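You operate a simulated robot arm through the tools that you are given. There is no shell and no other tool.

You run a simulated two-armed robot. Do the job below in one go: nothing can be reset, and whatever is moved stays where it is left.

## Task
Wind the purple leader in, catch it and cap the roll.
Fine: wind till the wheel stops; free the brake to wind, set it on hold again; yellow catch in, green cap on.

It is judged by the outcome, as a careful person would: the job done as asked, and still so three seconds after it is handed in. It fails if anything else is knocked over, pushed out of place, dropped, spilled or broken. Lids that push on must go on centred and level and be pressed home; caps that screw on are set level and turned clockwise until they are tight.

## Robot
Two 7-joint arms with two-finger parallel grippers on one trunk that stands fixed in place. Base frame: the origin is at the foot of the trunk, x ahead of it, y to its left, z up; the work surface is at about z = 850. Lengths are in mm, angles in rad, forces in N, time in s.
The left shoulder is at [71, 156, 1155], the right one opposite. Payload 3.91 kg a hand.
Tool frame (each hand has its own): the origin (TCP) lies between the finger pads and is the grasp point; the fingertips stand 30 mm ahead of it; z points along the fingers, y is the line along which they close. Largest opening 110 mm; finger width 20, thickness 10; the body of the gripper, 48 by 112 mm, starts 55 mm behind the TCP.
Orientation is that of the tool frame in the base frame, as a unit quaternion [x, y, z, w]. With the fingers straight down and closing along the base's y, the tool's x points along the base's -x, its y along +y and its z along -z.

## Interface
- The arms move only by the tool step_arm. It takes "left_plan", "right_plan" or both (then of equal length, played together; a hand with none holds still); each is a list that holds one entry, the list of rows, each a list of 6 numbers: the shift along the tool's x, y, z in cm, then the turn, a rotation vector about the tool's x, y, z in rad. In form: [[[tx, ty, tz, rx, ry, rz], ...]]. A call has 1 to 20 rows; each row shifts and turns the commanded pose from where the row before left it, along the tool's axes as they then stand. "left_claw" and "right_claw" are, for a hand that has rows, the closure in counts, from 0 (fully open) to 255 (shut), set as the call begins (left out, the last holds). A row lasts 0.2 s, in which the tool goes at most 50 mm and 0.15 rad; a call with a longer step from one row to the next is refused whole, and so is a gripper value outside its range. Where a pose cannot be reached the arm comes as near as it can. A force on the tool above 70 N (or 10 N above the force at the start of the call, whichever is more), or a blocked arm, ends the call early, and 0.2 s more pass. Each finger travels about 108 mm/s and halts on what it meets, pressing with about 26 N; the grip force reading is that of the motor and also rises with nothing between the fingers. The clock runs only during rows and for 0.2 s after the last one: add rows that do not move to give the fingers time. It gives the time, the measured TCP pose, the force on the tool (base axes), the opening and the grip force at its end, in the units of the frame above (readings bear some noise), with the torque about the TCP (base axes, N m) and any sound that the robot's microphone picked up.
- Cameras (640 x 400 px; columns grow to the right, rows downward): "scene" is now at [117.9, -72.4, 1419.7]; the picture's right is [-0.66, -0.75, 0.00], its down [-0.30, 0.26, -0.92] and it looks along [0.69, -0.61, -0.40] (base axes); focal length 358 px, centre (320, 200). "left" rides on the left gripper at [72, -17, -103] in its tool frame; the picture's right is [0.23, 0.97, 0.00], its down [-0.76, 0.18, -0.62] and it looks along [-0.61, 0.14, 0.78] (tool axes); focal length 222 px, centre (320, 200). "right" rides on the right gripper at [72, 17, -103] in its tool frame; the picture's right is [-0.23, 0.97, 0.00], its down [-0.76, -0.18, -0.62] and it looks along [-0.61, -0.14, 0.78] (tool axes); focal length 222 px, centre (320, 200). There is no depth. A picture from a camera that has moved, and an enlarged one, comes with that camera's place and axes in the base frame and with its lens. The place of the scene camera against the robot may be out by one fixed shift of up to 25 mm in any direction.
- capture(camera): a new picture of that camera. No time passes.
- raise_lower(by): slides the trunk up (or, below 0, down) by that many mm; the arms and the scene camera ride with it, the base frame stays. It gives what a move gives, with no picture.
- turn_head(pan, tilt): turns the head with the scene camera to pan (to the left, within 1.501 rad either way) and tilt (down, from -0.506 to 1.204), counted from straight ahead of the robot. It gives what a move gives.
- inspect(camera, box): a new picture of the part [left, top, right, bottom] of that camera's present view, enlarged. No time passes.
- finish_job(): hands the job in; it is judged then, once.

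Places have to be worked out from the pictures, the camera data and where the tool is seen. Open the grippers and draw the arms clear of the work before you hand the job in, unless the task says otherwise.

The tools are called after "Request:" by a JSON object that holds its "method" and its "body". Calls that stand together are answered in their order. step_arm: Moves the arms, as the interface text tells. Its arguments: {"type":"object","properties":{"left_plan":{"type":"array","items":{"type":"array","items":{"type":"array","items":{"type":"number"}}}},"left_claw":{"type":"number"},"right_plan":{"type":"array","items":{"type":"array","items":{"type":"array","items":{"type":"number"}}}},"right_claw":{"type":"number"}},"required":[]} The other tools are called the same way: raise_lower (by) slides the trunk up or down; turn_head (pan, tilt) turns the head that bears the scene camera; capture (camera) takes a picture; inspect (camera, box) takes an enlarged picture of a part of a camera's view; finish_job () hands the job in.

At the start:

```text
time: 0.0
left_position: [714.2, -131.6, 1232.9]
left_tool_rot: [0.0, 1.0, 0.0, 0.0]
left_wrist_force: [-0.7, 0.3, -0.7]
left_ft_torque: [-0.01, -0.04, 0.01]
left_gripper_width: 109.9
left_finger_force: 0.0
right_position: [449.4, -611.8, 1208.0]
right_tool_rot: [0.0, 1.0, 0.001, -0.001]
right_wrist_force: [-0.5, 0.0, 0.1]
right_ft_torque: [-0.01, 0.0, -0.01]
right_gripper_width: 110.1
right_finger_force: 0.1
trunk travel left (down, up): [-600.0, 340.0]
head pan, tilt: [-0.726, 0.41]
```

scene: 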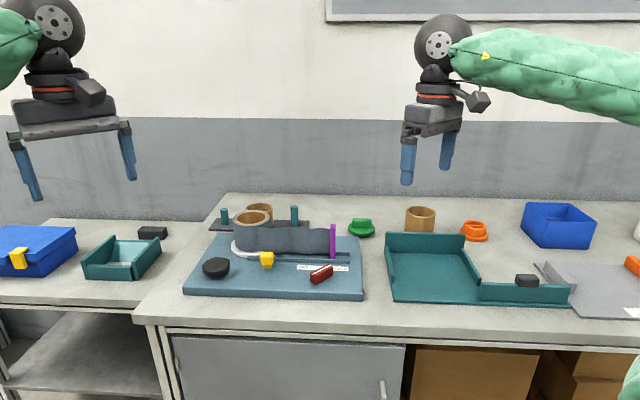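
right: 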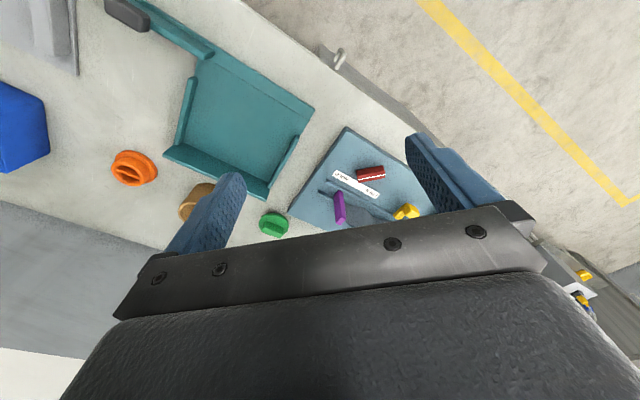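
left: 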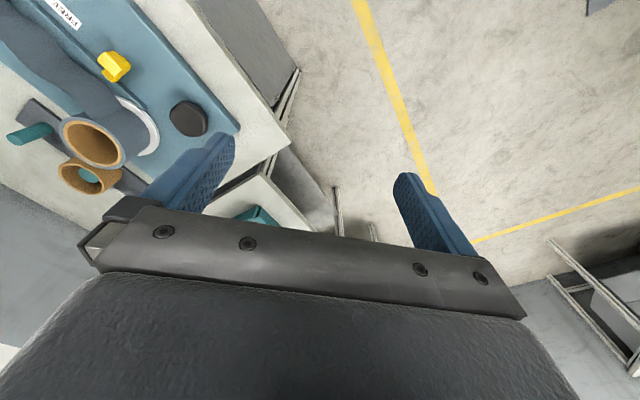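

I start with enlarged views of the device to understand its parts before moving anything.

Request:
{"method": "inspect", "body": {"camera": "scene", "box": [170, 180, 390, 318]}}

Request:
{"method": "inspect", "body": {"camera": "left", "box": [0, 0, 300, 220]}}

Request:
{"method": "inspect", "body": {"camera": "right", "box": [240, 100, 480, 250]}}

```text
2.90 times, centred on (280, 249) of scene
camera zoom: at [117.9, -72.4, 1419.7], right [-0.66, -0.75, 0.0], down [-0.3, 0.26, -0.92], along [0.69, -0.61, -0.4], focal length 1036 px, centre (436, 58)
```

zoom: 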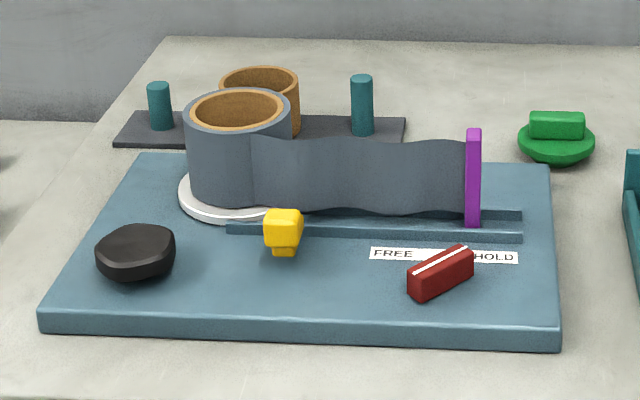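

```text
1.82 times, centred on (150, 110) of left
camera zoom: at [641.3, -150.0, 1336.5], right [-0.23, 0.97, 0.0], down [0.76, 0.18, 0.62], along [0.61, 0.14, -0.78], focal length 404 px, centre (629, 364)
```

zoom: 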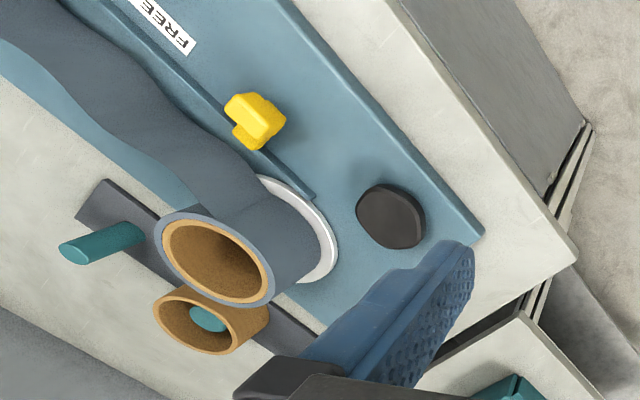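

```text
2.67 times, centred on (360, 175) of right
camera zoom: at [377.5, -595.1, 1312.0], right [0.23, 0.97, 0.0], down [0.76, -0.18, 0.62], along [0.61, -0.14, -0.78], focal length 592 px, centre (213, 267)
```

zoom: 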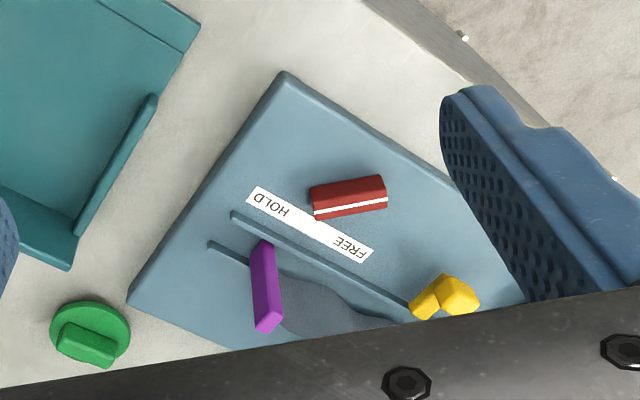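

The board lies at about 45° to the robot, with its right edge running from about (550,-580) to (744,-767). I draw the left arm aside and bring the right hand in front of the board, turned to face it, so its camera gets a good view.

Request:
{"method": "step_arm", "body": {"left_plan": [[[0, 4, 0, 0, 0, 0], [0, 4, 0, 0, 0, 0], [0, 4, 0, 0, 0, 0], [0, 4, 0, 0, 0, 0], [0, 4, 0, 0, 0, 0], [0, 2, 0, 0, 0, 0]]]}}

Request:
{"method": "step_arm", "body": {"right_plan": [[[-2.8, 3.8, 0, 0, 0, 0], [-2.8, 3.8, 0, 0, 0, 0], [-2.8, 3.8, 0, 0, 0, 0], [-2.8, 3.8, 0, 0, 0, 0], [-2.8, 3.8, 0, 0, 0, 0], [-2.8, 3.8, 0, 0, 0, 0], [-2.8, 3.8, 0, 0, 0, 0], [-2.6, 3.6, 0, 0, 0, 0], [0, 0, 0, 0, 0, 0.131], [0, 0, 0, 0, 0, 0.131], [0, 0, 0, 0, 0, 0.131], [0, 0, 0, 0, 0, 0.131], [0, 0, 0, 0, 0, 0.131], [0, 0, 0, 0, 0, 0.13]]]}}

Request:
{"method": "capture", "body": {"camera": "right"}}

Request:
{"method": "capture", "body": {"camera": "scene"}}

```text
time: 1.4
left_position: [717.0, 88.5, 1234.4]
left_tool_rot: [0.001, 1.0, 0.0, 0.0]
left_wrist_force: [-0.2, 0.6, 1.0]
left_ft_torque: [-0.01, 0.02, 0.02]
left_gripper_width: 110.0
left_finger_force: 0.1
right_position: [448.5, -611.1, 1209.2]
right_tool_rot: [0.0, 1.0, 0.0, 0.0]
right_wrist_force: [0.2, 0.3, 0.4]
right_ft_torque: [0.01, 0.0, 0.01]
right_gripper_width: 110.1
right_finger_force: 0.0
trunk travel left (down, up): [-600.0, 340.0]
head pan, tilt: [-0.726, 0.41]
```

```text
time: 4.4
left_position: [716.6, 86.6, 1235.1]
left_tool_rot: [0.0, 1.0, 0.0, 0.0]
left_wrist_force: [0.2, -0.1, 0.9]
left_ft_torque: [0.0, -0.01, 0.0]
left_gripper_width: 110.1
left_finger_force: 0.1
right_position: [671.2, -308.3, 1208.8]
right_tool_rot: [0.384, 0.923, -0.001, 0.0]
right_wrist_force: [-0.1, 0.2, -0.2]
right_ft_torque: [0.0, 0.0, 0.06]
right_gripper_width: 110.0
right_finger_force: 0.0
trunk travel left (down, up): [-600.0, 340.0]
head pan, tilt: [-0.726, 0.41]
```

```text
taken
camera right: at [632.9, -246.4, 1311.6], right [0.85, 0.53, 0.0], down [0.41, -0.67, 0.62], along [0.33, -0.53, -0.78], focal length 222 px, centre (320, 200)
```

right: 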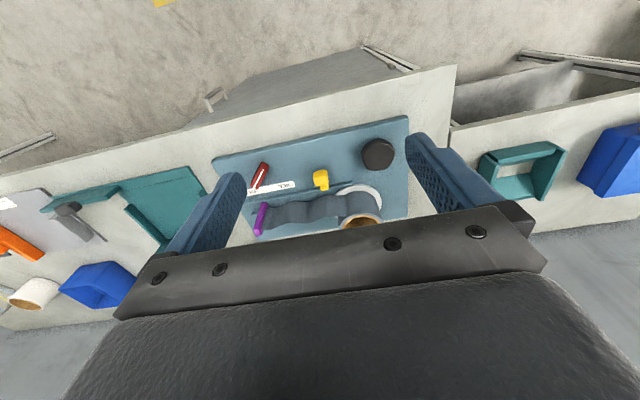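

```text
taken
camera scene: at [118.0, -72.2, 1419.7], right [-0.66, -0.75, 0.0], down [-0.3, 0.26, -0.92], along [0.69, -0.61, -0.4], focal length 358 px, centre (320, 200)
```

scene: 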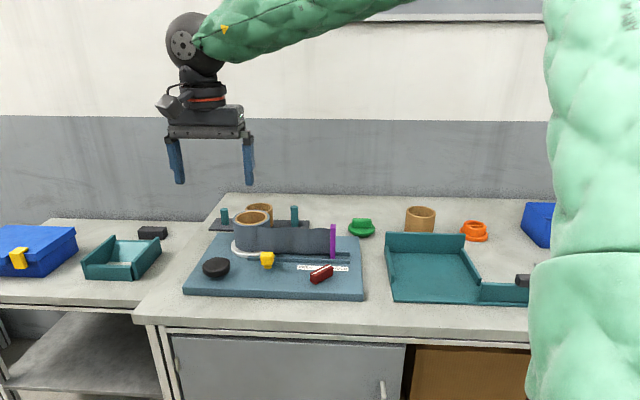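

The right hand now faces the board. I enlarge its view to read off positions of the wheel, brake, catch and leader.

Request:
{"method": "inspect", "body": {"camera": "right", "box": [200, 105, 440, 255]}}

Request:
{"method": "inspect", "body": {"camera": "scene", "box": [290, 230, 370, 290]}}

Request:
{"method": "inspect", "body": {"camera": "scene", "box": [190, 190, 310, 290]}}

Request:
{"method": "inspect", "body": {"camera": "scene", "box": [330, 195, 510, 255]}}

```text
2.67 times, centred on (320, 180) of right
camera zoom: at [632.9, -246.4, 1311.6], right [0.85, 0.53, 0.0], down [0.41, -0.67, 0.62], along [0.33, -0.53, -0.78], focal length 592 px, centre (320, 253)
```

zoom: 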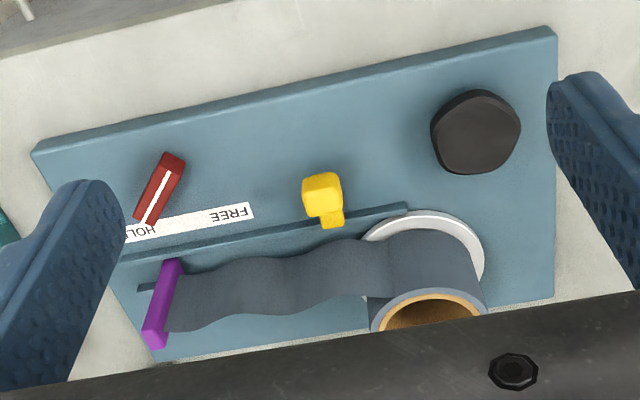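

```text
6.67 times, centred on (330, 260) of scene
camera zoom: at [118.0, -72.2, 1419.7], right [-0.66, -0.75, 0.0], down [-0.3, 0.26, -0.92], along [0.69, -0.61, -0.4], focal length 2383 px, centre (253, -200)
```

zoom: 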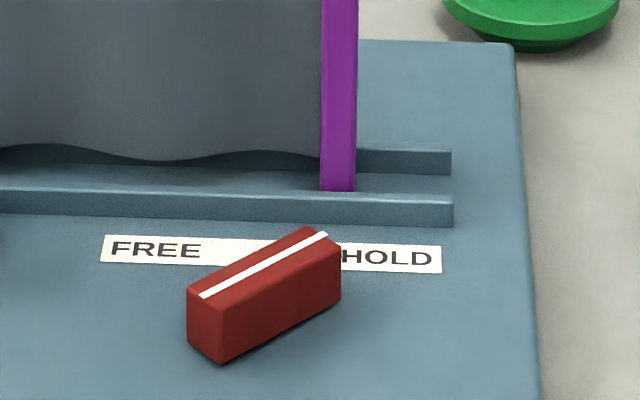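

```text
4.00 times, centred on (250, 240) of scene
camera zoom: at [118.0, -72.2, 1419.7], right [-0.66, -0.75, 0.0], down [-0.3, 0.26, -0.92], along [0.69, -0.61, -0.4], focal length 1430 px, centre (600, 40)
```

zoom: 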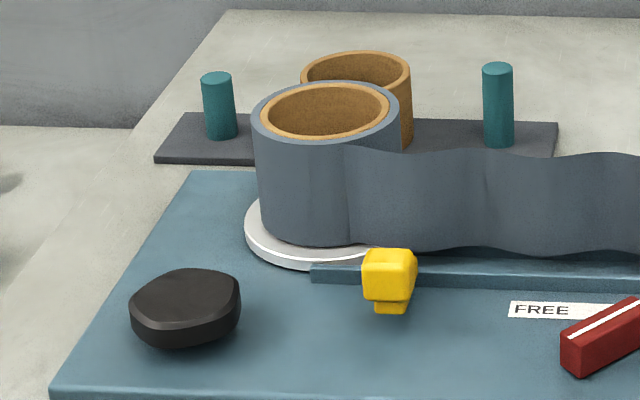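

```text
3.56 times, centred on (420, 225) of scene
camera zoom: at [118.0, -72.2, 1419.7], right [-0.66, -0.75, 0.0], down [-0.3, 0.26, -0.92], along [0.69, -0.61, -0.4], focal length 1271 px, centre (-36, 111)
```

zoom: 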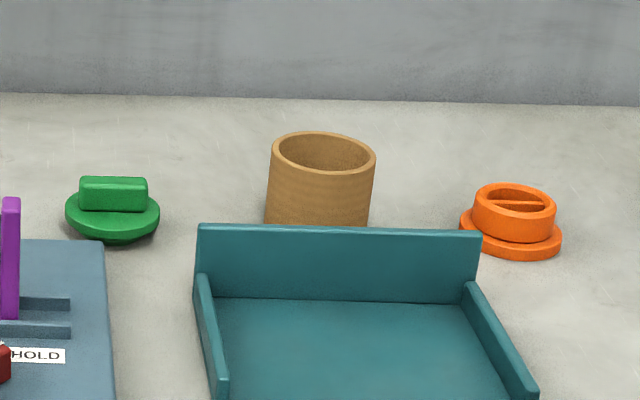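

The wheel looks to be at about (841,-361), the catch at (774,-471), and the leader at (700,-626). I zoom in on the brake and catch for finer detail.

Request:
{"method": "inspect", "body": {"camera": "right", "box": [240, 150, 304, 200]}}

Request:
{"method": "inspect", "body": {"camera": "right", "box": [300, 130, 410, 210]}}

Request:
{"method": "inspect", "body": {"camera": "scene", "box": [250, 240, 290, 275]}}

```text
8.00 times, centred on (272, 175) of right
camera zoom: at [632.9, -246.4, 1311.6], right [0.85, 0.53, 0.0], down [0.41, -0.67, 0.62], along [0.33, -0.53, -0.78], focal length 1777 px, centre (704, 400)
```

zoom: 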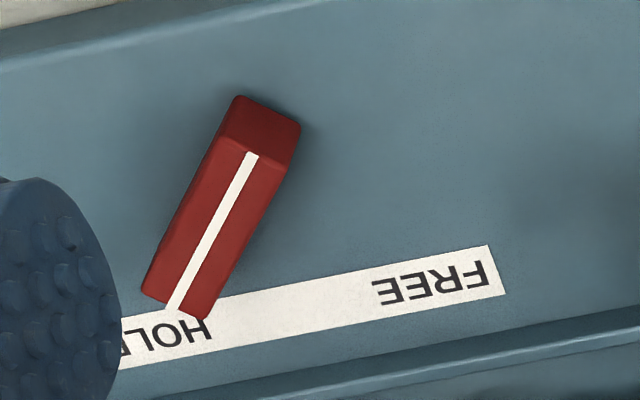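

```text
5.00 times, centred on (355, 170) of right
camera zoom: at [632.9, -246.4, 1311.6], right [0.85, 0.53, 0.0], down [0.41, -0.67, 0.62], along [0.33, -0.53, -0.78], focal length 1111 px, centre (145, 350)
```

zoom: 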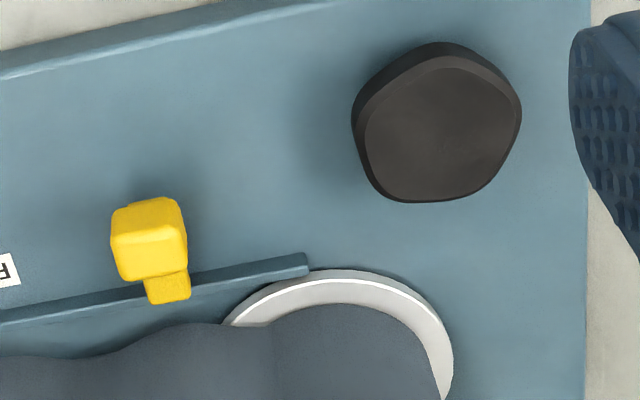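

```text
11.43 times, centred on (270, 258) of scene
camera zoom: at [118.0, -72.2, 1419.7], right [-0.66, -0.75, 0.0], down [-0.3, 0.26, -0.92], along [0.69, -0.61, -0.4], focal length 4086 px, centre (891, -457)
```

zoom: 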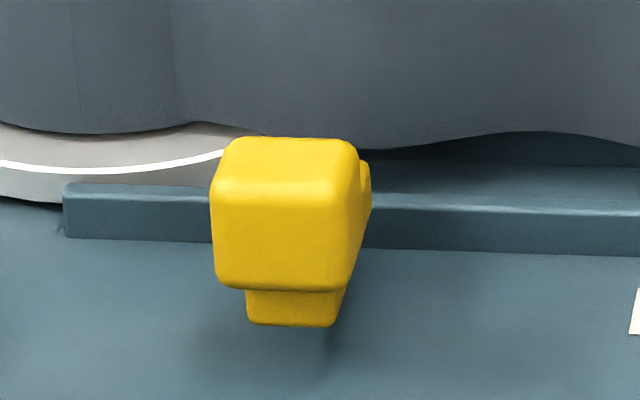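

The brake lever lies along base y, centred at about (658,-550) with its pivot at the centre. It points to HOLD, and FREE would be along +x. I turn the right hand so its jaws close along x, then move it above the lever.

Request:
{"method": "step_arm", "body": {"right_plan": [[[0, 0, 0, 0, 0, 0.131], [0, 0, 0, 0, 0, 0.131], [0, 0, 0, 0, 0, 0.131], [0, 0, 0, 0, 0, 0.131], [0, 0, 0, 0, 0, 0.131], [0, 0, 0, 0, 0, 0.128], [-4, -0.2, 0, 0, 0, 0], [-4, -0.2, 0, 0, 0, 0], [-4, -0.2, 0, 0, 0, 0], [-4, -0.2, 0, 0, 0, 0], [-4, -0.2, 0, 0, 0, 0], [-4.17, -0.26, 0, 0, 0, 0], [0, 0, 4, 0, 0, 0], [0, 0, 4, 0, 0, 0], [0, 0, 4, 0, 0, 0], [0, 0, 4, 0, 0, 0], [0, 0, 3, 0, 0, 0], [0, 0, 0, 0, 0, 0]]], "right_claw": 100}}

Request:
{"method": "capture", "body": {"camera": "right"}}

Request:
{"method": "capture", "body": {"camera": "scene"}}

```text
time: 8.2
left_position: [717.3, 88.0, 1235.2]
left_tool_rot: [-0.001, 1.0, 0.0, 0.0]
left_wrist_force: [-0.8, 0.4, 0.2]
left_ft_torque: [0.02, 0.02, -0.01]
left_gripper_width: 110.0
left_finger_force: 0.0
right_position: [659.2, -550.3, 1020.4]
right_tool_rot: [0.706, 0.708, 0.001, 0.0]
right_wrist_force: [0.1, 0.4, -0.5]
right_ft_torque: [0.01, -0.02, 0.03]
right_gripper_width: 66.6
right_finger_force: 0.0
trunk travel left (down, up): [-600.0, 340.0]
head pan, tilt: [-0.726, 0.41]
```

```text
taken
camera right: at [677.0, -478.5, 1122.0], right [0.97, -0.23, 0.0], down [-0.18, -0.76, 0.62], along [-0.14, -0.61, -0.78], focal length 222 px, centre (320, 200)
```

right: 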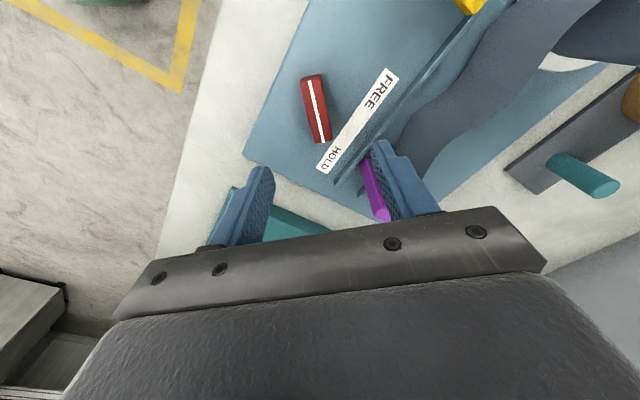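

```text
taken
camera scene: at [117.7, -71.8, 1419.8], right [-0.66, -0.75, 0.0], down [-0.3, 0.26, -0.92], along [0.69, -0.61, -0.4], focal length 358 px, centre (320, 200)
```

scene: 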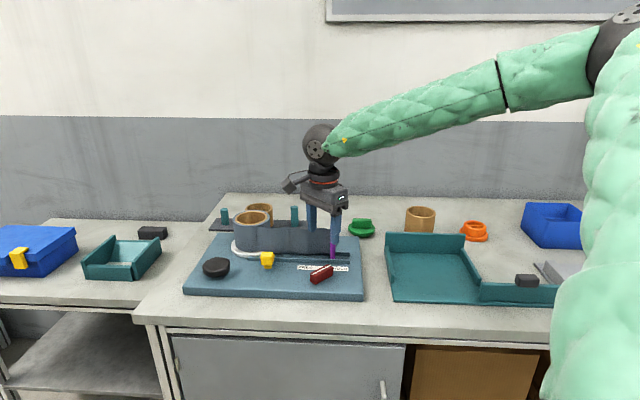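

The lever sits under the hand as expected. I zoom in to refine its centre and height before lowering.

Request:
{"method": "inspect", "body": {"camera": "right", "box": [270, 50, 430, 180]}}

Request:
{"method": "inspect", "body": {"camera": "scene", "box": [280, 190, 370, 290]}}

```text
3.08 times, centred on (350, 115) of right
camera zoom: at [677.0, -478.5, 1122.0], right [0.97, -0.23, 0.0], down [-0.18, -0.76, 0.62], along [-0.14, -0.61, -0.78], focal length 684 px, centre (228, 462)
```

zoom: 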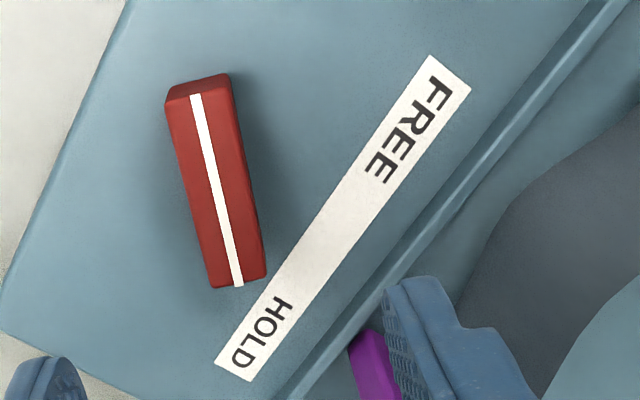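

```text
4.00 times, centred on (325, 240) of scene
camera zoom: at [117.7, -71.8, 1419.8], right [-0.66, -0.75, 0.0], down [-0.3, 0.26, -0.92], along [0.69, -0.61, -0.4], focal length 1430 px, centre (300, 40)
```

zoom: 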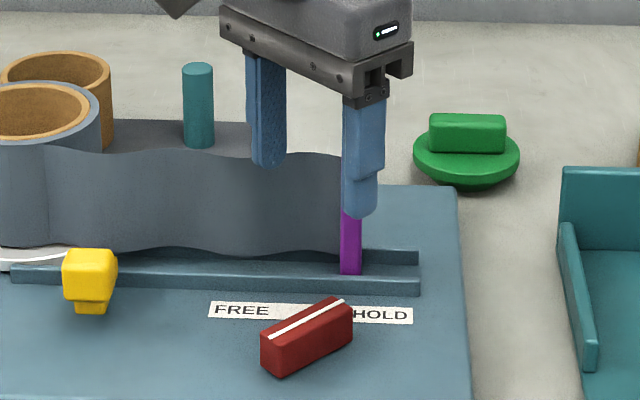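

From two views, the lever top is at z≈905 and the board at z≈877, with the pivot at (658.4,-545). I lower to z≈911 around the lever and then close on it.

Request:
{"method": "step_arm", "body": {"right_plan": [[[0.5, -0.08, 3, 0, 0, 0], [0, 0, 3, 0, 0, 0], [0, 0, 3, 0, 0, 0], [0, 0, 1.9, 0, 0, 0], [0, 0, 0, 0, 0, 0]]]}}

Request:
{"method": "inspect", "body": {"camera": "right", "box": [200, 60, 440, 230]}}

```text
time: 9.4
left_position: [717.1, 87.4, 1234.3]
left_tool_rot: [0.0, 1.0, 0.0, 0.0]
left_wrist_force: [-0.3, -0.3, -0.5]
left_ft_torque: [0.01, 0.01, 0.0]
left_gripper_width: 109.7
left_finger_force: 0.0
right_position: [655.2, -544.3, 909.5]
right_tool_rot: [0.706, 0.708, 0.0, 0.0]
right_wrist_force: [1.1, -0.1, -0.4]
right_ft_torque: [-0.01, -0.04, -0.01]
right_gripper_width: 66.9
right_finger_force: 0.1
trunk travel left (down, up): [-600.0, 340.0]
head pan, tilt: [-0.726, 0.41]
```

```text
2.35 times, centred on (320, 145) of right
camera zoom: at [674.2, -474.6, 1012.3], right [0.97, -0.22, 0.0], down [-0.18, -0.76, 0.62], along [-0.14, -0.61, -0.78], focal length 523 px, centre (320, 329)
```

zoom: 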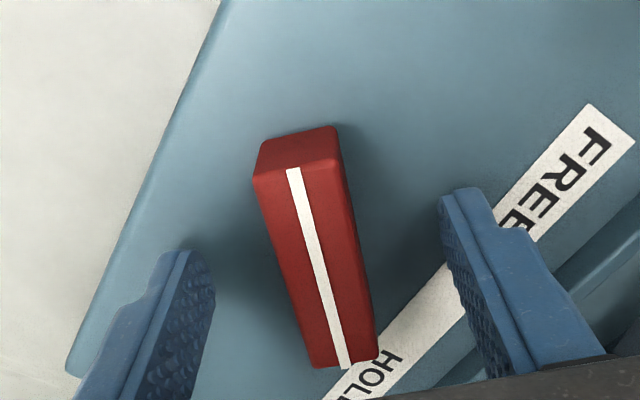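

The lever lies between the fingers. I shift 2 mm and close on it gently.

Request:
{"method": "step_arm", "body": {"right_plan": [[[0, 0.2, 0, 0, 0, 0], [0, 0, 0, 0, 0, 0], [0, 0, 0, 0, 0, 0], [0, 0, 0, 0, 0, 0]]], "right_claw": 255}}

```text
time: 10.4
left_position: [716.9, 87.6, 1234.7]
left_tool_rot: [-0.001, 1.0, 0.0, -0.001]
left_wrist_force: [0.1, -0.7, -0.4]
left_ft_torque: [0.01, -0.01, 0.01]
left_gripper_width: 110.1
left_finger_force: 0.1
right_position: [657.2, -546.9, 909.0]
right_tool_rot: [0.706, 0.708, -0.001, 0.0]
right_wrist_force: [-11.5, 1.7, -5.9]
right_ft_torque: [-0.79, 0.41, 0.03]
right_gripper_width: 28.6
right_finger_force: 45.3
trunk travel left (down, up): [-600.0, 340.0]
head pan, tilt: [-0.726, 0.41]
```

The opening stopped at 28.6 mm, wider than I judged, so I check how the fingers sit.

Request:
{"method": "inspect", "body": {"camera": "right", "box": [220, 60, 420, 230]}}

Request:
{"method": "inspect", "body": {"camera": "scene", "box": [280, 210, 370, 290]}}

```text
2.35 times, centred on (320, 145) of right
camera zoom: at [675.7, -474.5, 1012.2], right [0.97, -0.23, 0.0], down [-0.17, -0.76, 0.62], along [-0.14, -0.61, -0.78], focal length 523 px, centre (320, 329)
```

zoom: 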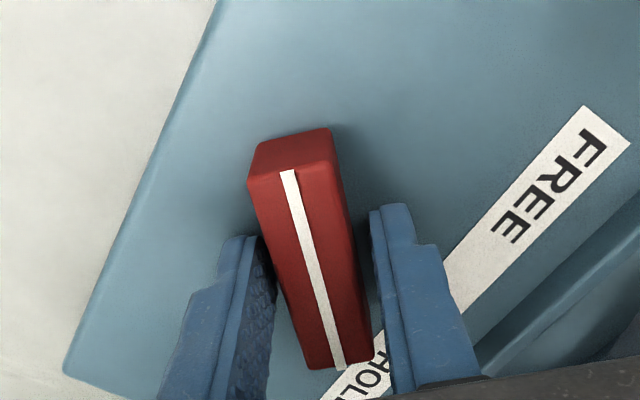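

```text
5.00 times, centred on (325, 250) of scene
camera zoom: at [117.4, -72.3, 1419.7], right [-0.66, -0.75, 0.0], down [-0.3, 0.26, -0.92], along [0.69, -0.61, -0.4], focal length 1788 px, centre (295, -50)
```

zoom: 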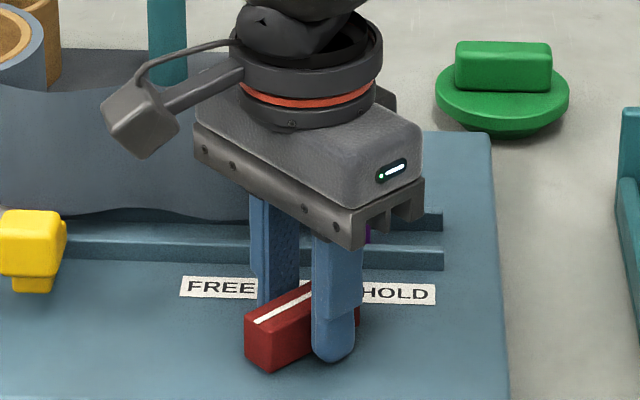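

I look closer at the contact between the fingers and the lever.

Request:
{"method": "inspect", "body": {"camera": "right", "box": [280, 110, 380, 220]}}

Request:
{"method": "inspect", "body": {"camera": "scene", "box": [310, 250, 360, 290]}}

Request:
{"method": "capture", "body": {"camera": "right"}}

```text
3.64 times, centred on (330, 165) of right
camera zoom: at [675.7, -474.5, 1012.2], right [0.97, -0.23, 0.0], down [-0.17, -0.76, 0.62], along [-0.14, -0.61, -0.78], focal length 808 px, centre (284, 327)
```

zoom: 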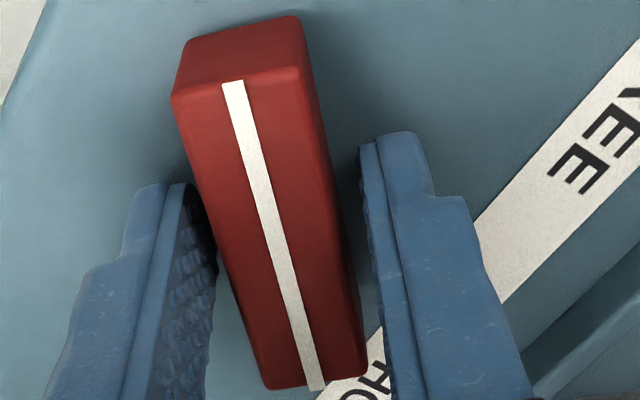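

```text
10.00 times, centred on (335, 270) of scene
camera zoom: at [117.4, -72.3, 1419.7], right [-0.66, -0.75, 0.0], down [-0.3, 0.26, -0.92], along [0.69, -0.61, -0.4], focal length 3575 px, centre (170, -500)
```

zoom: 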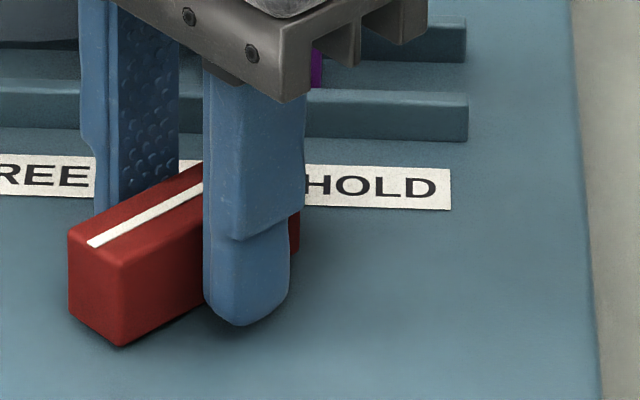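

```text
taken
camera right: at [675.7, -474.5, 1012.2], right [0.97, -0.23, 0.0], down [-0.17, -0.76, 0.62], along [-0.14, -0.61, -0.78], focal length 222 px, centre (320, 200)
```

right: 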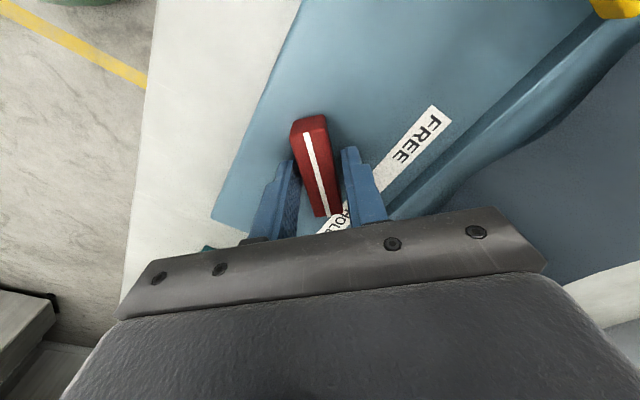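

I wait a moment to see whether the fingers settle further on the lever.

Request:
{"method": "step_arm", "body": {"right_plan": [[[0, 0, 0, 0, 0, 0], [0, 0, 0, 0, 0, 0]]], "right_claw": 255}}

Request:
{"method": "inspect", "body": {"camera": "right", "box": [280, 110, 380, 220]}}

```text
time: 11.0
left_position: [716.4, 87.4, 1235.5]
left_tool_rot: [0.0, 1.0, 0.0, -0.001]
left_wrist_force: [0.0, -0.3, 0.1]
left_ft_torque: [0.03, 0.03, 0.0]
left_gripper_width: 110.0
left_finger_force: 0.0
right_position: [657.6, -545.6, 908.7]
right_tool_rot: [0.707, 0.708, -0.001, -0.001]
right_wrist_force: [-15.2, 3.2, -8.9]
right_ft_torque: [-0.69, 0.5, 0.03]
right_gripper_width: 28.7
right_finger_force: 45.0
trunk travel left (down, up): [-600.0, 340.0]
head pan, tilt: [-0.726, 0.41]
```

```text
3.64 times, centred on (330, 165) of right
camera zoom: at [675.7, -474.5, 1012.2], right [0.97, -0.23, 0.0], down [-0.18, -0.76, 0.62], along [-0.14, -0.61, -0.78], focal length 808 px, centre (284, 327)
```

zoom: 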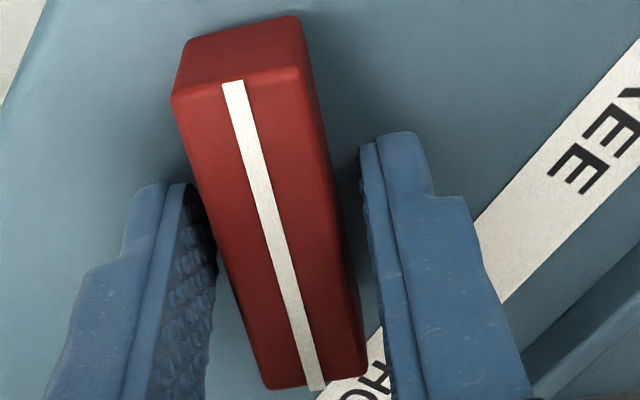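

Both fingers stopped about 5 mm clear of the visible lever, so something near the board surface may be halting them. I open, rise 8 mm and close again.

Request:
{"method": "step_arm", "body": {"right_plan": [[[0, 0, 0, 0, 0, 0], [0, 0, -0.8, 0, 0, 0], [0, 0, 0, 0, 0, 0]]], "right_claw": 140}}

Request:
{"method": "step_arm", "body": {"right_plan": [[[0, 0, 0, 0, 0, 0], [0, 0, 0, 0, 0, 0], [0, 0, 0, 0, 0, 0]]], "right_claw": 255}}

Request:
{"method": "inspect", "body": {"camera": "right", "box": [280, 110, 380, 220]}}

```text
time: 11.8
left_position: [717.2, 86.7, 1234.7]
left_tool_rot: [0.0, 1.0, 0.0, 0.001]
left_wrist_force: [-0.3, -0.4, 0.7]
left_ft_torque: [-0.02, 0.03, 0.01]
left_gripper_width: 110.1
left_finger_force: 0.1
right_position: [659.6, -545.9, 917.4]
right_tool_rot: [0.706, 0.708, 0.0, -0.001]
right_wrist_force: [0.2, -0.5, 0.2]
right_ft_torque: [0.0, 0.03, 0.01]
right_gripper_width: 49.4
right_finger_force: 0.0
trunk travel left (down, up): [-600.0, 340.0]
head pan, tilt: [-0.726, 0.41]
```

```text
time: 12.6
left_position: [716.7, 86.4, 1234.3]
left_tool_rot: [0.0, 1.0, 0.0, 0.001]
left_wrist_force: [0.0, 0.6, -0.2]
left_ft_torque: [0.02, 0.0, -0.01]
left_gripper_width: 110.0
left_finger_force: 0.1
right_position: [657.8, -546.3, 917.6]
right_tool_rot: [0.707, 0.707, -0.001, 0.0]
right_wrist_force: [-11.5, 1.2, -2.2]
right_ft_torque: [-0.38, 0.26, 0.02]
right_gripper_width: 16.1
right_finger_force: 45.5
trunk travel left (down, up): [-600.0, 340.0]
head pan, tilt: [-0.726, 0.41]
```

```text
3.64 times, centred on (330, 165) of right
camera zoom: at [675.6, -474.4, 1020.8], right [0.97, -0.23, 0.0], down [-0.18, -0.76, 0.62], along [-0.14, -0.61, -0.78], focal length 808 px, centre (284, 327)
```

zoom: 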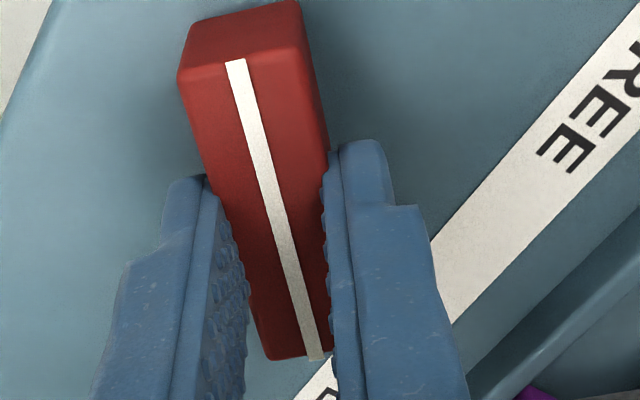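

At this height the fingers hold the lever (16 mm wide). I ease the sideways force and turn it a first part toward FREE, which is counter-clockwise from above.

Request:
{"method": "step_arm", "body": {"right_plan": [[[0, -0.12, 0, 0, 0, 0], [0, 0, 0, 0, 0, -0.1], [0, 0, 0, 0, 0, -0.1], [0, 0, 0, 0, 0, -0.1], [0, 0, 0, 0, 0, -0.1]]], "right_claw": 255}}

Request:
{"method": "capture", "body": {"camera": "right"}}

```text
time: 13.8
left_position: [717.2, 86.3, 1234.5]
left_tool_rot: [0.0, 1.0, 0.0, 0.0]
left_wrist_force: [0.0, 0.1, -0.2]
left_ft_torque: [0.01, 0.01, -0.01]
left_gripper_width: 109.9
left_finger_force: 0.1
right_position: [658.8, -546.8, 918.6]
right_tool_rot: [0.551, 0.834, 0.0, 0.0]
right_wrist_force: [-9.6, -4.8, -2.4]
right_ft_torque: [-0.54, -0.04, 0.01]
right_gripper_width: 16.0
right_finger_force: 44.6
trunk travel left (down, up): [-600.0, 340.0]
head pan, tilt: [-0.726, 0.41]
```

```text
taken
camera right: at [646.5, -473.5, 1020.8], right [0.98, 0.17, 0.0], down [0.14, -0.77, 0.62], along [0.11, -0.61, -0.78], focal length 222 px, centre (320, 200)
```

right: 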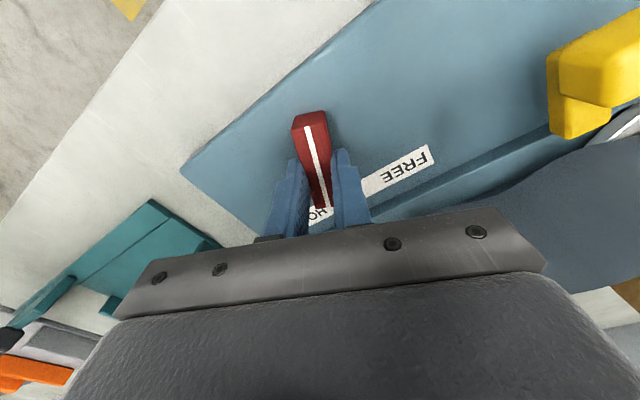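

The lever follows the hand with little resistance. I carry on turning to the 90° position.

Request:
{"method": "step_arm", "body": {"right_plan": [[[0, -0.1, 0, 0, 0, -0.12], [0, 0, 0, 0, 0, -0.12], [0, 0, 0, 0, 0, -0.12], [0, 0, 0, 0, 0, -0.12], [0, 0, 0, 0, 0, -0.12], [0, 0, 0, 0, 0, -0.12], [0, 0, 0, 0, 0, -0.12], [0, 0, 0, 0, 0, -0.12], [0, 0, 0, 0, 0, -0.12], [0, 0, 0, 0, 0, -0.09], [0, 0, 0, 0, 0, 0]]], "right_claw": 255}}

Request:
{"method": "capture", "body": {"camera": "right"}}

Request:
{"method": "capture", "body": {"camera": "scene"}}

```text
time: 16.2
left_position: [718.8, 89.2, 1232.2]
left_tool_rot: [0.0, 1.0, 0.0, -0.001]
left_wrist_force: [0.8, 0.4, 0.6]
left_ft_torque: [0.01, -0.03, 0.04]
left_gripper_width: 109.9
left_finger_force: 0.1
right_position: [658.5, -543.6, 917.5]
right_tool_rot: [-0.002, 1.0, 0.0, -0.001]
right_wrist_force: [11.2, 28.0, -17.6]
right_ft_torque: [0.6, -1.3, -0.24]
right_gripper_width: 15.9
right_finger_force: 44.6
trunk travel left (down, up): [-600.0, 340.0]
head pan, tilt: [-0.726, 0.41]
```

```text
taken
camera right: at [588.0, -528.7, 1020.9], right [0.22, 0.97, 0.0], down [0.76, -0.17, 0.62], along [0.61, -0.14, -0.78], focal length 222 px, centre (320, 200)
```

right: 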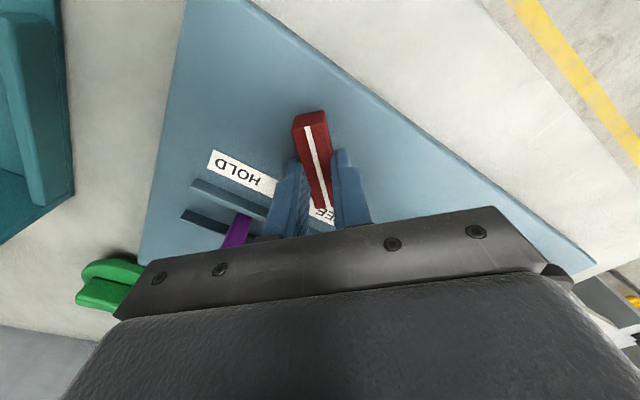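

```text
taken
camera scene: at [120.4, -70.8, 1419.5], right [-0.66, -0.75, 0.0], down [-0.3, 0.26, -0.92], along [0.69, -0.61, -0.4], focal length 358 px, centre (320, 200)
```

scene: 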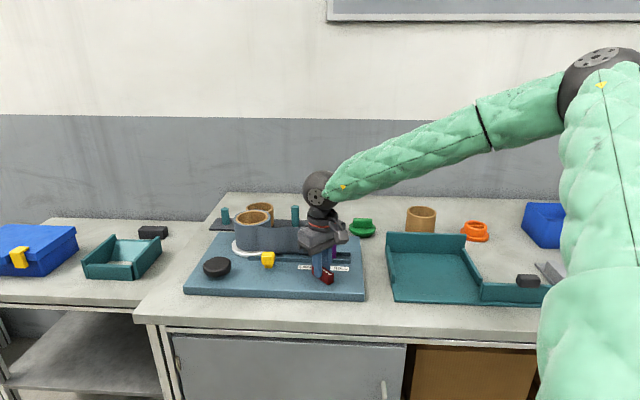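

The lever now points to FREE, with a small resisting torque as if it has met its stop. I open and rise clear to verify.

Request:
{"method": "step_arm", "body": {"right_plan": [[[0, 0, 0, 0, 0, 0], [0, 0, 0, 0, 0, 0], [0, 0, -4, 0, 0, 0], [0, 0, -4, 0, 0, 0], [0, 0, -4, 0, 0, 0], [0, 0, -4, 0, 0, 0], [0, 0, 0, 0, 0, 0]]], "right_claw": 140}}

Request:
{"method": "capture", "body": {"camera": "right"}}

Request:
{"method": "inspect", "body": {"camera": "scene", "box": [170, 180, 390, 318]}}

```text
time: 17.8
left_position: [717.6, 86.8, 1233.1]
left_tool_rot: [0.0, 1.0, 0.001, 0.0]
left_wrist_force: [0.6, 0.0, 0.4]
left_ft_torque: [-0.01, 0.01, -0.03]
left_gripper_width: 109.9
left_finger_force: 0.1
right_position: [657.5, -546.4, 1076.6]
right_tool_rot: [0.0, 1.0, 0.001, -0.001]
right_wrist_force: [-1.1, -0.3, 0.3]
right_ft_torque: [0.0, 0.02, 0.0]
right_gripper_width: 49.4
right_finger_force: 0.1
trunk travel left (down, up): [-600.0, 340.0]
head pan, tilt: [-0.726, 0.41]
```

```text
taken
camera right: at [585.6, -530.5, 1180.1], right [0.23, 0.97, 0.0], down [0.76, -0.18, 0.62], along [0.61, -0.14, -0.78], focal length 222 px, centre (320, 200)
```

right: 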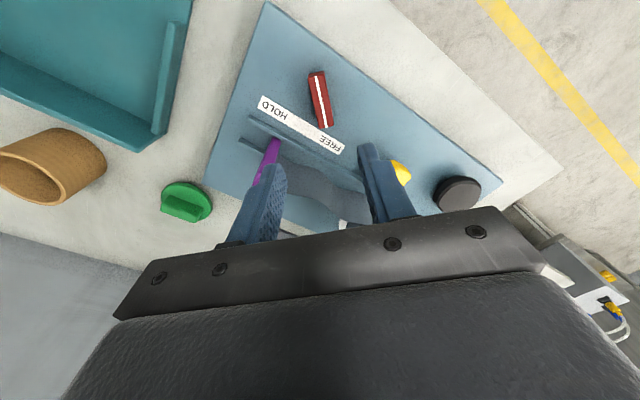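

```text
2.90 times, centred on (280, 249) of scene
camera zoom: at [118.8, -72.6, 1419.6], right [-0.66, -0.75, 0.0], down [-0.3, 0.26, -0.92], along [0.69, -0.61, -0.4], focal length 1036 px, centre (436, 58)
```

zoom: 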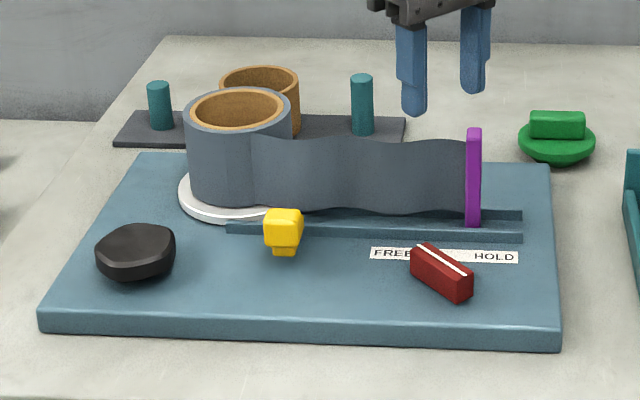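

The lever clearly points to FREE. Now I move the right hand over the black wheel at about (841,-361) to look at its exact centre and faces.

Request:
{"method": "step_arm", "body": {"right_plan": [[[-3, 3, 0, 0, 0, 0], [-3, 3, 0, 0, 0, 0], [-3, 3, 0, 0, 0, 0], [-3, 3, 0, 0, 0, 0], [-3, 3, 0, 0, 0, 0], [-3.35, 3.5, 0, 0, 0, 0], [0, 0, 2.5, 0, 0, 0], [0, 0, 0, 0, 0, 0]]], "right_claw": 10}}

Request:
{"method": "capture", "body": {"camera": "right"}}

Request:
{"method": "inspect", "body": {"camera": "right", "box": [240, 70, 400, 200]}}

```text
time: 19.6
left_position: [717.5, 89.5, 1234.9]
left_tool_rot: [-0.001, 1.0, 0.0, 0.001]
left_wrist_force: [-0.2, -0.1, 0.2]
left_ft_torque: [-0.01, 0.0, 0.0]
left_gripper_width: 110.0
left_finger_force: 0.1
right_position: [839.5, -359.2, 1053.3]
right_tool_rot: [-0.002, 1.0, 0.001, 0.0]
right_wrist_force: [0.4, 0.4, -0.5]
right_ft_torque: [-0.02, 0.01, 0.01]
right_gripper_width: 105.9
right_finger_force: 0.0
trunk travel left (down, up): [-600.0, 340.0]
head pan, tilt: [-0.726, 0.41]
```

```text
taken
camera right: at [768.5, -343.0, 1156.0], right [0.22, 0.97, 0.0], down [0.76, -0.18, 0.62], along [0.61, -0.14, -0.78], focal length 222 px, centre (320, 200)
```

right: 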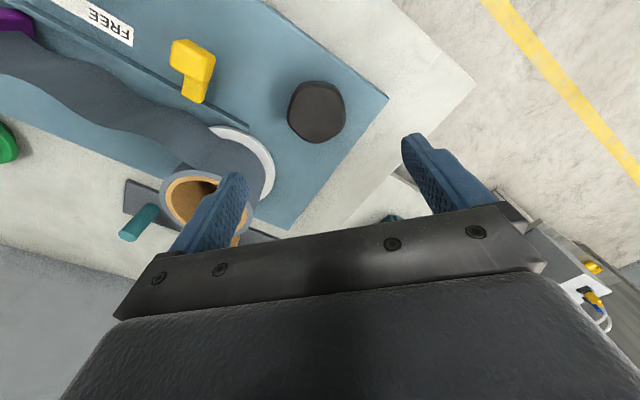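

```text
3.08 times, centred on (320, 135) of right
camera zoom: at [768.5, -343.0, 1156.0], right [0.22, 0.97, 0.0], down [0.76, -0.18, 0.62], along [0.61, -0.14, -0.78], focal length 684 px, centre (320, 400)
```

zoom: 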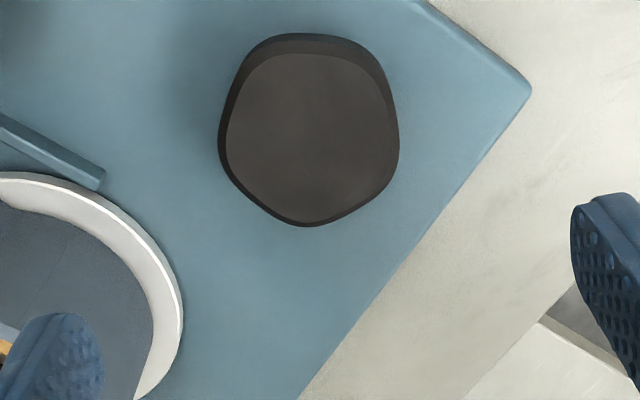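

The wheel is a rounded pentagon centred near (845,-364), top z≈902, with flats whose normals include about 93°. I line the jaws up with that flat and lower around the wheel.

Request:
{"method": "step_arm", "body": {"right_plan": [[[-0.53, -0.43, 0, 0, 0, -0.05], [0, 0, 4, 0, 0, 0], [0, 0, 4, 0, 0, 0], [0, 0, 3, 0, 0, 0], [0, 0, 2.9, 0, 0, 0], [0, 0, 0, 0, 0, 0]]], "right_claw": 40}}

Request:
{"method": "inspect", "body": {"camera": "right", "box": [200, 60, 440, 230]}}

Request:
{"method": "inspect", "body": {"camera": "scene", "box": [170, 180, 390, 318]}}

```text
time: 21.0
left_position: [715.6, 88.3, 1234.9]
left_tool_rot: [0.0, 1.0, 0.0, 0.0]
left_wrist_force: [-0.5, 0.3, 0.9]
left_ft_torque: [-0.01, 0.0, -0.04]
left_gripper_width: 110.2
left_finger_force: 0.0
right_position: [845.5, -365.2, 914.5]
right_tool_rot: [-0.025, 1.0, 0.0, 0.001]
right_wrist_force: [0.2, -0.5, 0.0]
right_ft_torque: [0.04, -0.03, -0.01]
right_gripper_width: 93.0
right_finger_force: 0.2
trunk travel left (down, up): [-600.0, 340.0]
head pan, tilt: [-0.726, 0.41]
```

```text
2.35 times, centred on (320, 145) of right
camera zoom: at [774.4, -353.5, 1017.6], right [0.18, 0.98, 0.0], down [0.77, -0.14, 0.62], along [0.61, -0.11, -0.78], focal length 523 px, centre (320, 329)
```

zoom: 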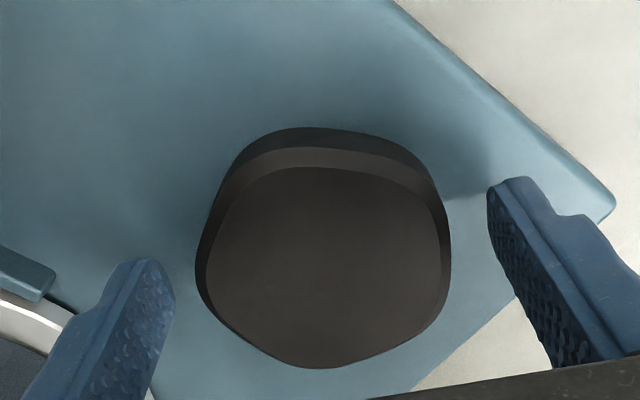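

```text
2.90 times, centred on (280, 249) of scene
camera zoom: at [117.4, -72.0, 1419.8], right [-0.66, -0.75, 0.0], down [-0.3, 0.26, -0.92], along [0.69, -0.61, -0.4], focal length 1036 px, centre (436, 58)
```

zoom: 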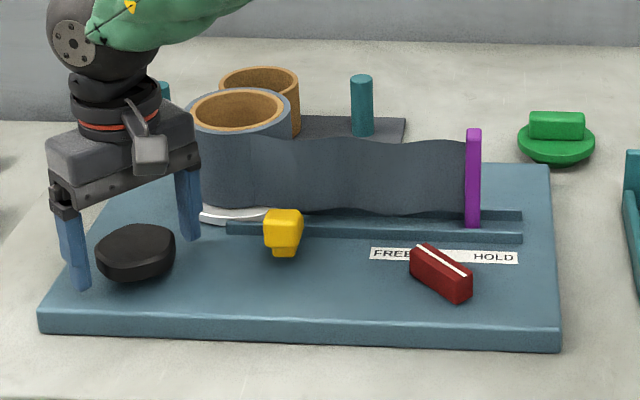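

The wheel is well centred between the fingers. I close on it.

Request:
{"method": "step_arm", "body": {"right_plan": [[[0, 0, 0, 0, 0, 0], [0, 0, 0, 0, 0, 0], [0, 0, 0, 0, 0, 0], [0, 0, 0, 0, 0, 0]]], "right_claw": 255}}

Request:
{"method": "inspect", "body": {"camera": "right", "box": [200, 60, 440, 230]}}

```text
time: 22.0
left_position: [716.2, 89.2, 1233.6]
left_tool_rot: [0.0, 1.0, 0.0, 0.0]
left_wrist_force: [-0.7, 0.4, -0.7]
left_ft_torque: [-0.03, -0.01, 0.04]
left_gripper_width: 110.0
left_finger_force: 0.0
right_position: [845.8, -363.9, 914.8]
right_tool_rot: [-0.027, 1.0, 0.0, 0.0]
right_wrist_force: [-2.2, 14.7, -4.1]
right_ft_torque: [0.88, -0.22, -0.05]
right_gripper_width: 65.0
right_finger_force: 45.1
trunk travel left (down, up): [-600.0, 340.0]
head pan, tilt: [-0.726, 0.41]
```

```text
2.35 times, centred on (320, 145) of right
camera zoom: at [775.2, -351.9, 1017.1], right [0.18, 0.98, 0.0], down [0.77, -0.14, 0.62], along [0.61, -0.11, -0.78], focal length 523 px, centre (320, 329)
```

zoom: 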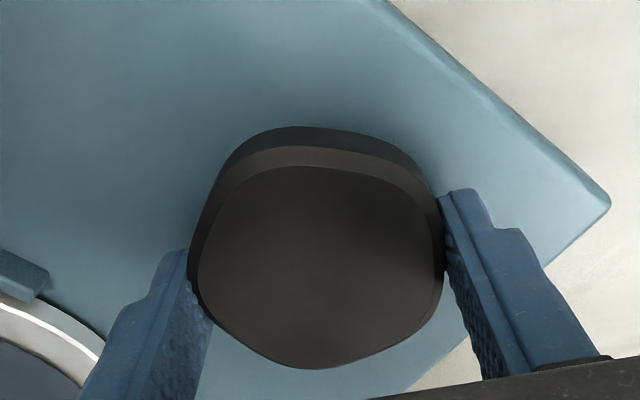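

The wheel is gripped at 65 mm. I turn it clockwise (from above) by about 0.4 rad and see which way the leader moves.

Request:
{"method": "step_arm", "body": {"right_plan": [[[0, 0.12, 0, 0, 0, 0], [0, 0, 0, 0, 0, 0.1], [0, 0, 0, 0, 0, 0.1], [0, 0, 0, 0, 0, 0.1], [0, 0, 0, 0, 0, 0.1]]], "right_claw": 255}}

Request:
{"method": "inspect", "body": {"camera": "scene", "box": [170, 180, 390, 318]}}

Request:
{"method": "inspect", "body": {"camera": "right", "box": [200, 60, 440, 230]}}

```text
time: 23.2
left_position: [717.4, 86.3, 1233.4]
left_tool_rot: [0.0, 1.0, 0.0, -0.001]
left_wrist_force: [0.2, 0.4, 1.3]
left_ft_torque: [0.01, 0.0, -0.01]
left_gripper_width: 110.1
left_finger_force: 0.0
right_position: [847.0, -364.5, 913.4]
right_tool_rot: [0.175, 0.985, 0.0, 0.0]
right_wrist_force: [14.5, -7.1, 5.0]
right_ft_torque: [-0.74, 0.47, 0.0]
right_gripper_width: 65.0
right_finger_force: 44.9
trunk travel left (down, up): [-600.0, 340.0]
head pan, tilt: [-0.726, 0.41]
```

```text
2.90 times, centred on (280, 249) of scene
camera zoom: at [119.1, -72.5, 1419.7], right [-0.66, -0.75, 0.0], down [-0.3, 0.26, -0.92], along [0.69, -0.61, -0.4], focal length 1036 px, centre (436, 58)
```

zoom: 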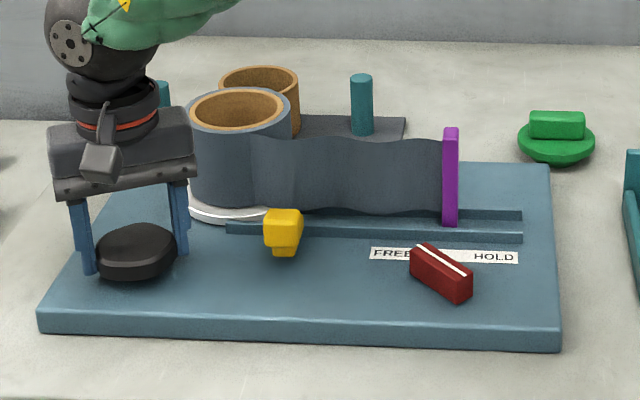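

```text
2.35 times, centred on (320, 145) of right
camera zoom: at [785.9, -324.9, 1017.0], right [0.55, 0.84, 0.0], down [0.65, -0.43, 0.62], along [0.52, -0.34, -0.78], focal length 523 px, centre (320, 329)
```

zoom: 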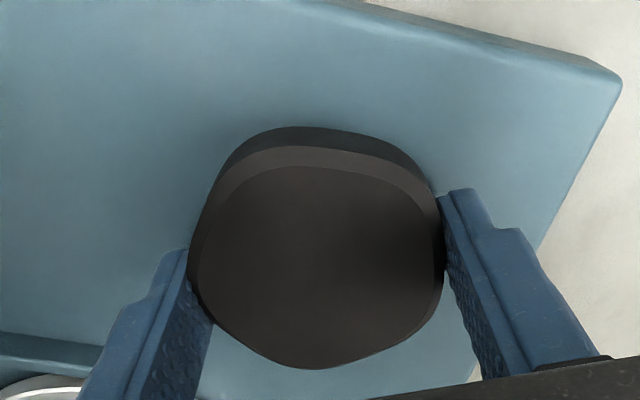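

Clockwise winds the leader in, about 22 mm for 0.4 rad. I trim the hand's centring slightly and go on turning.

Request:
{"method": "step_arm", "body": {"right_plan": [[[-0.17, -0.05, 0, 0, 0, 0.1], [0, 0, 0, 0, 0, 0.12], [0, 0, 0, 0, 0, 0.12], [0, 0, 0, 0, 0, 0.12], [0, 0, 0, 0, 0, 0.12], [0, 0, 0, 0, 0, 0.12]]], "right_claw": 255}}

Request:
{"method": "inspect", "body": {"camera": "scene", "box": [170, 180, 390, 318]}}

```text
time: 24.6
left_position: [716.6, 86.7, 1234.3]
left_tool_rot: [0.0, 1.0, 0.0, 0.0]
left_wrist_force: [0.0, -0.2, 0.2]
left_ft_torque: [0.0, 0.04, -0.04]
left_gripper_width: 110.1
left_finger_force: 0.2
right_position: [845.9, -366.1, 913.1]
right_tool_rot: [0.502, 0.865, 0.0, -0.001]
right_wrist_force: [-8.1, -13.5, 7.6]
right_ft_torque: [0.47, 0.84, 0.04]
right_gripper_width: 64.8
right_finger_force: 44.8
trunk travel left (down, up): [-600.0, 340.0]
head pan, tilt: [-0.726, 0.41]
```

```text
2.90 times, centred on (280, 249) of scene
camera zoom: at [116.8, -73.1, 1419.8], right [-0.66, -0.75, 0.0], down [-0.3, 0.27, -0.92], along [0.69, -0.61, -0.4], focal length 1036 px, centre (436, 58)
```

zoom: 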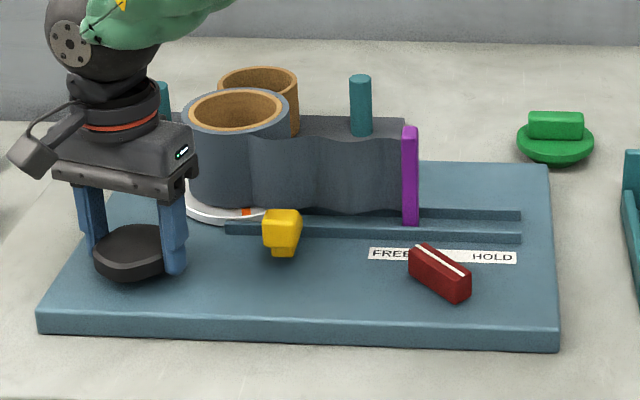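

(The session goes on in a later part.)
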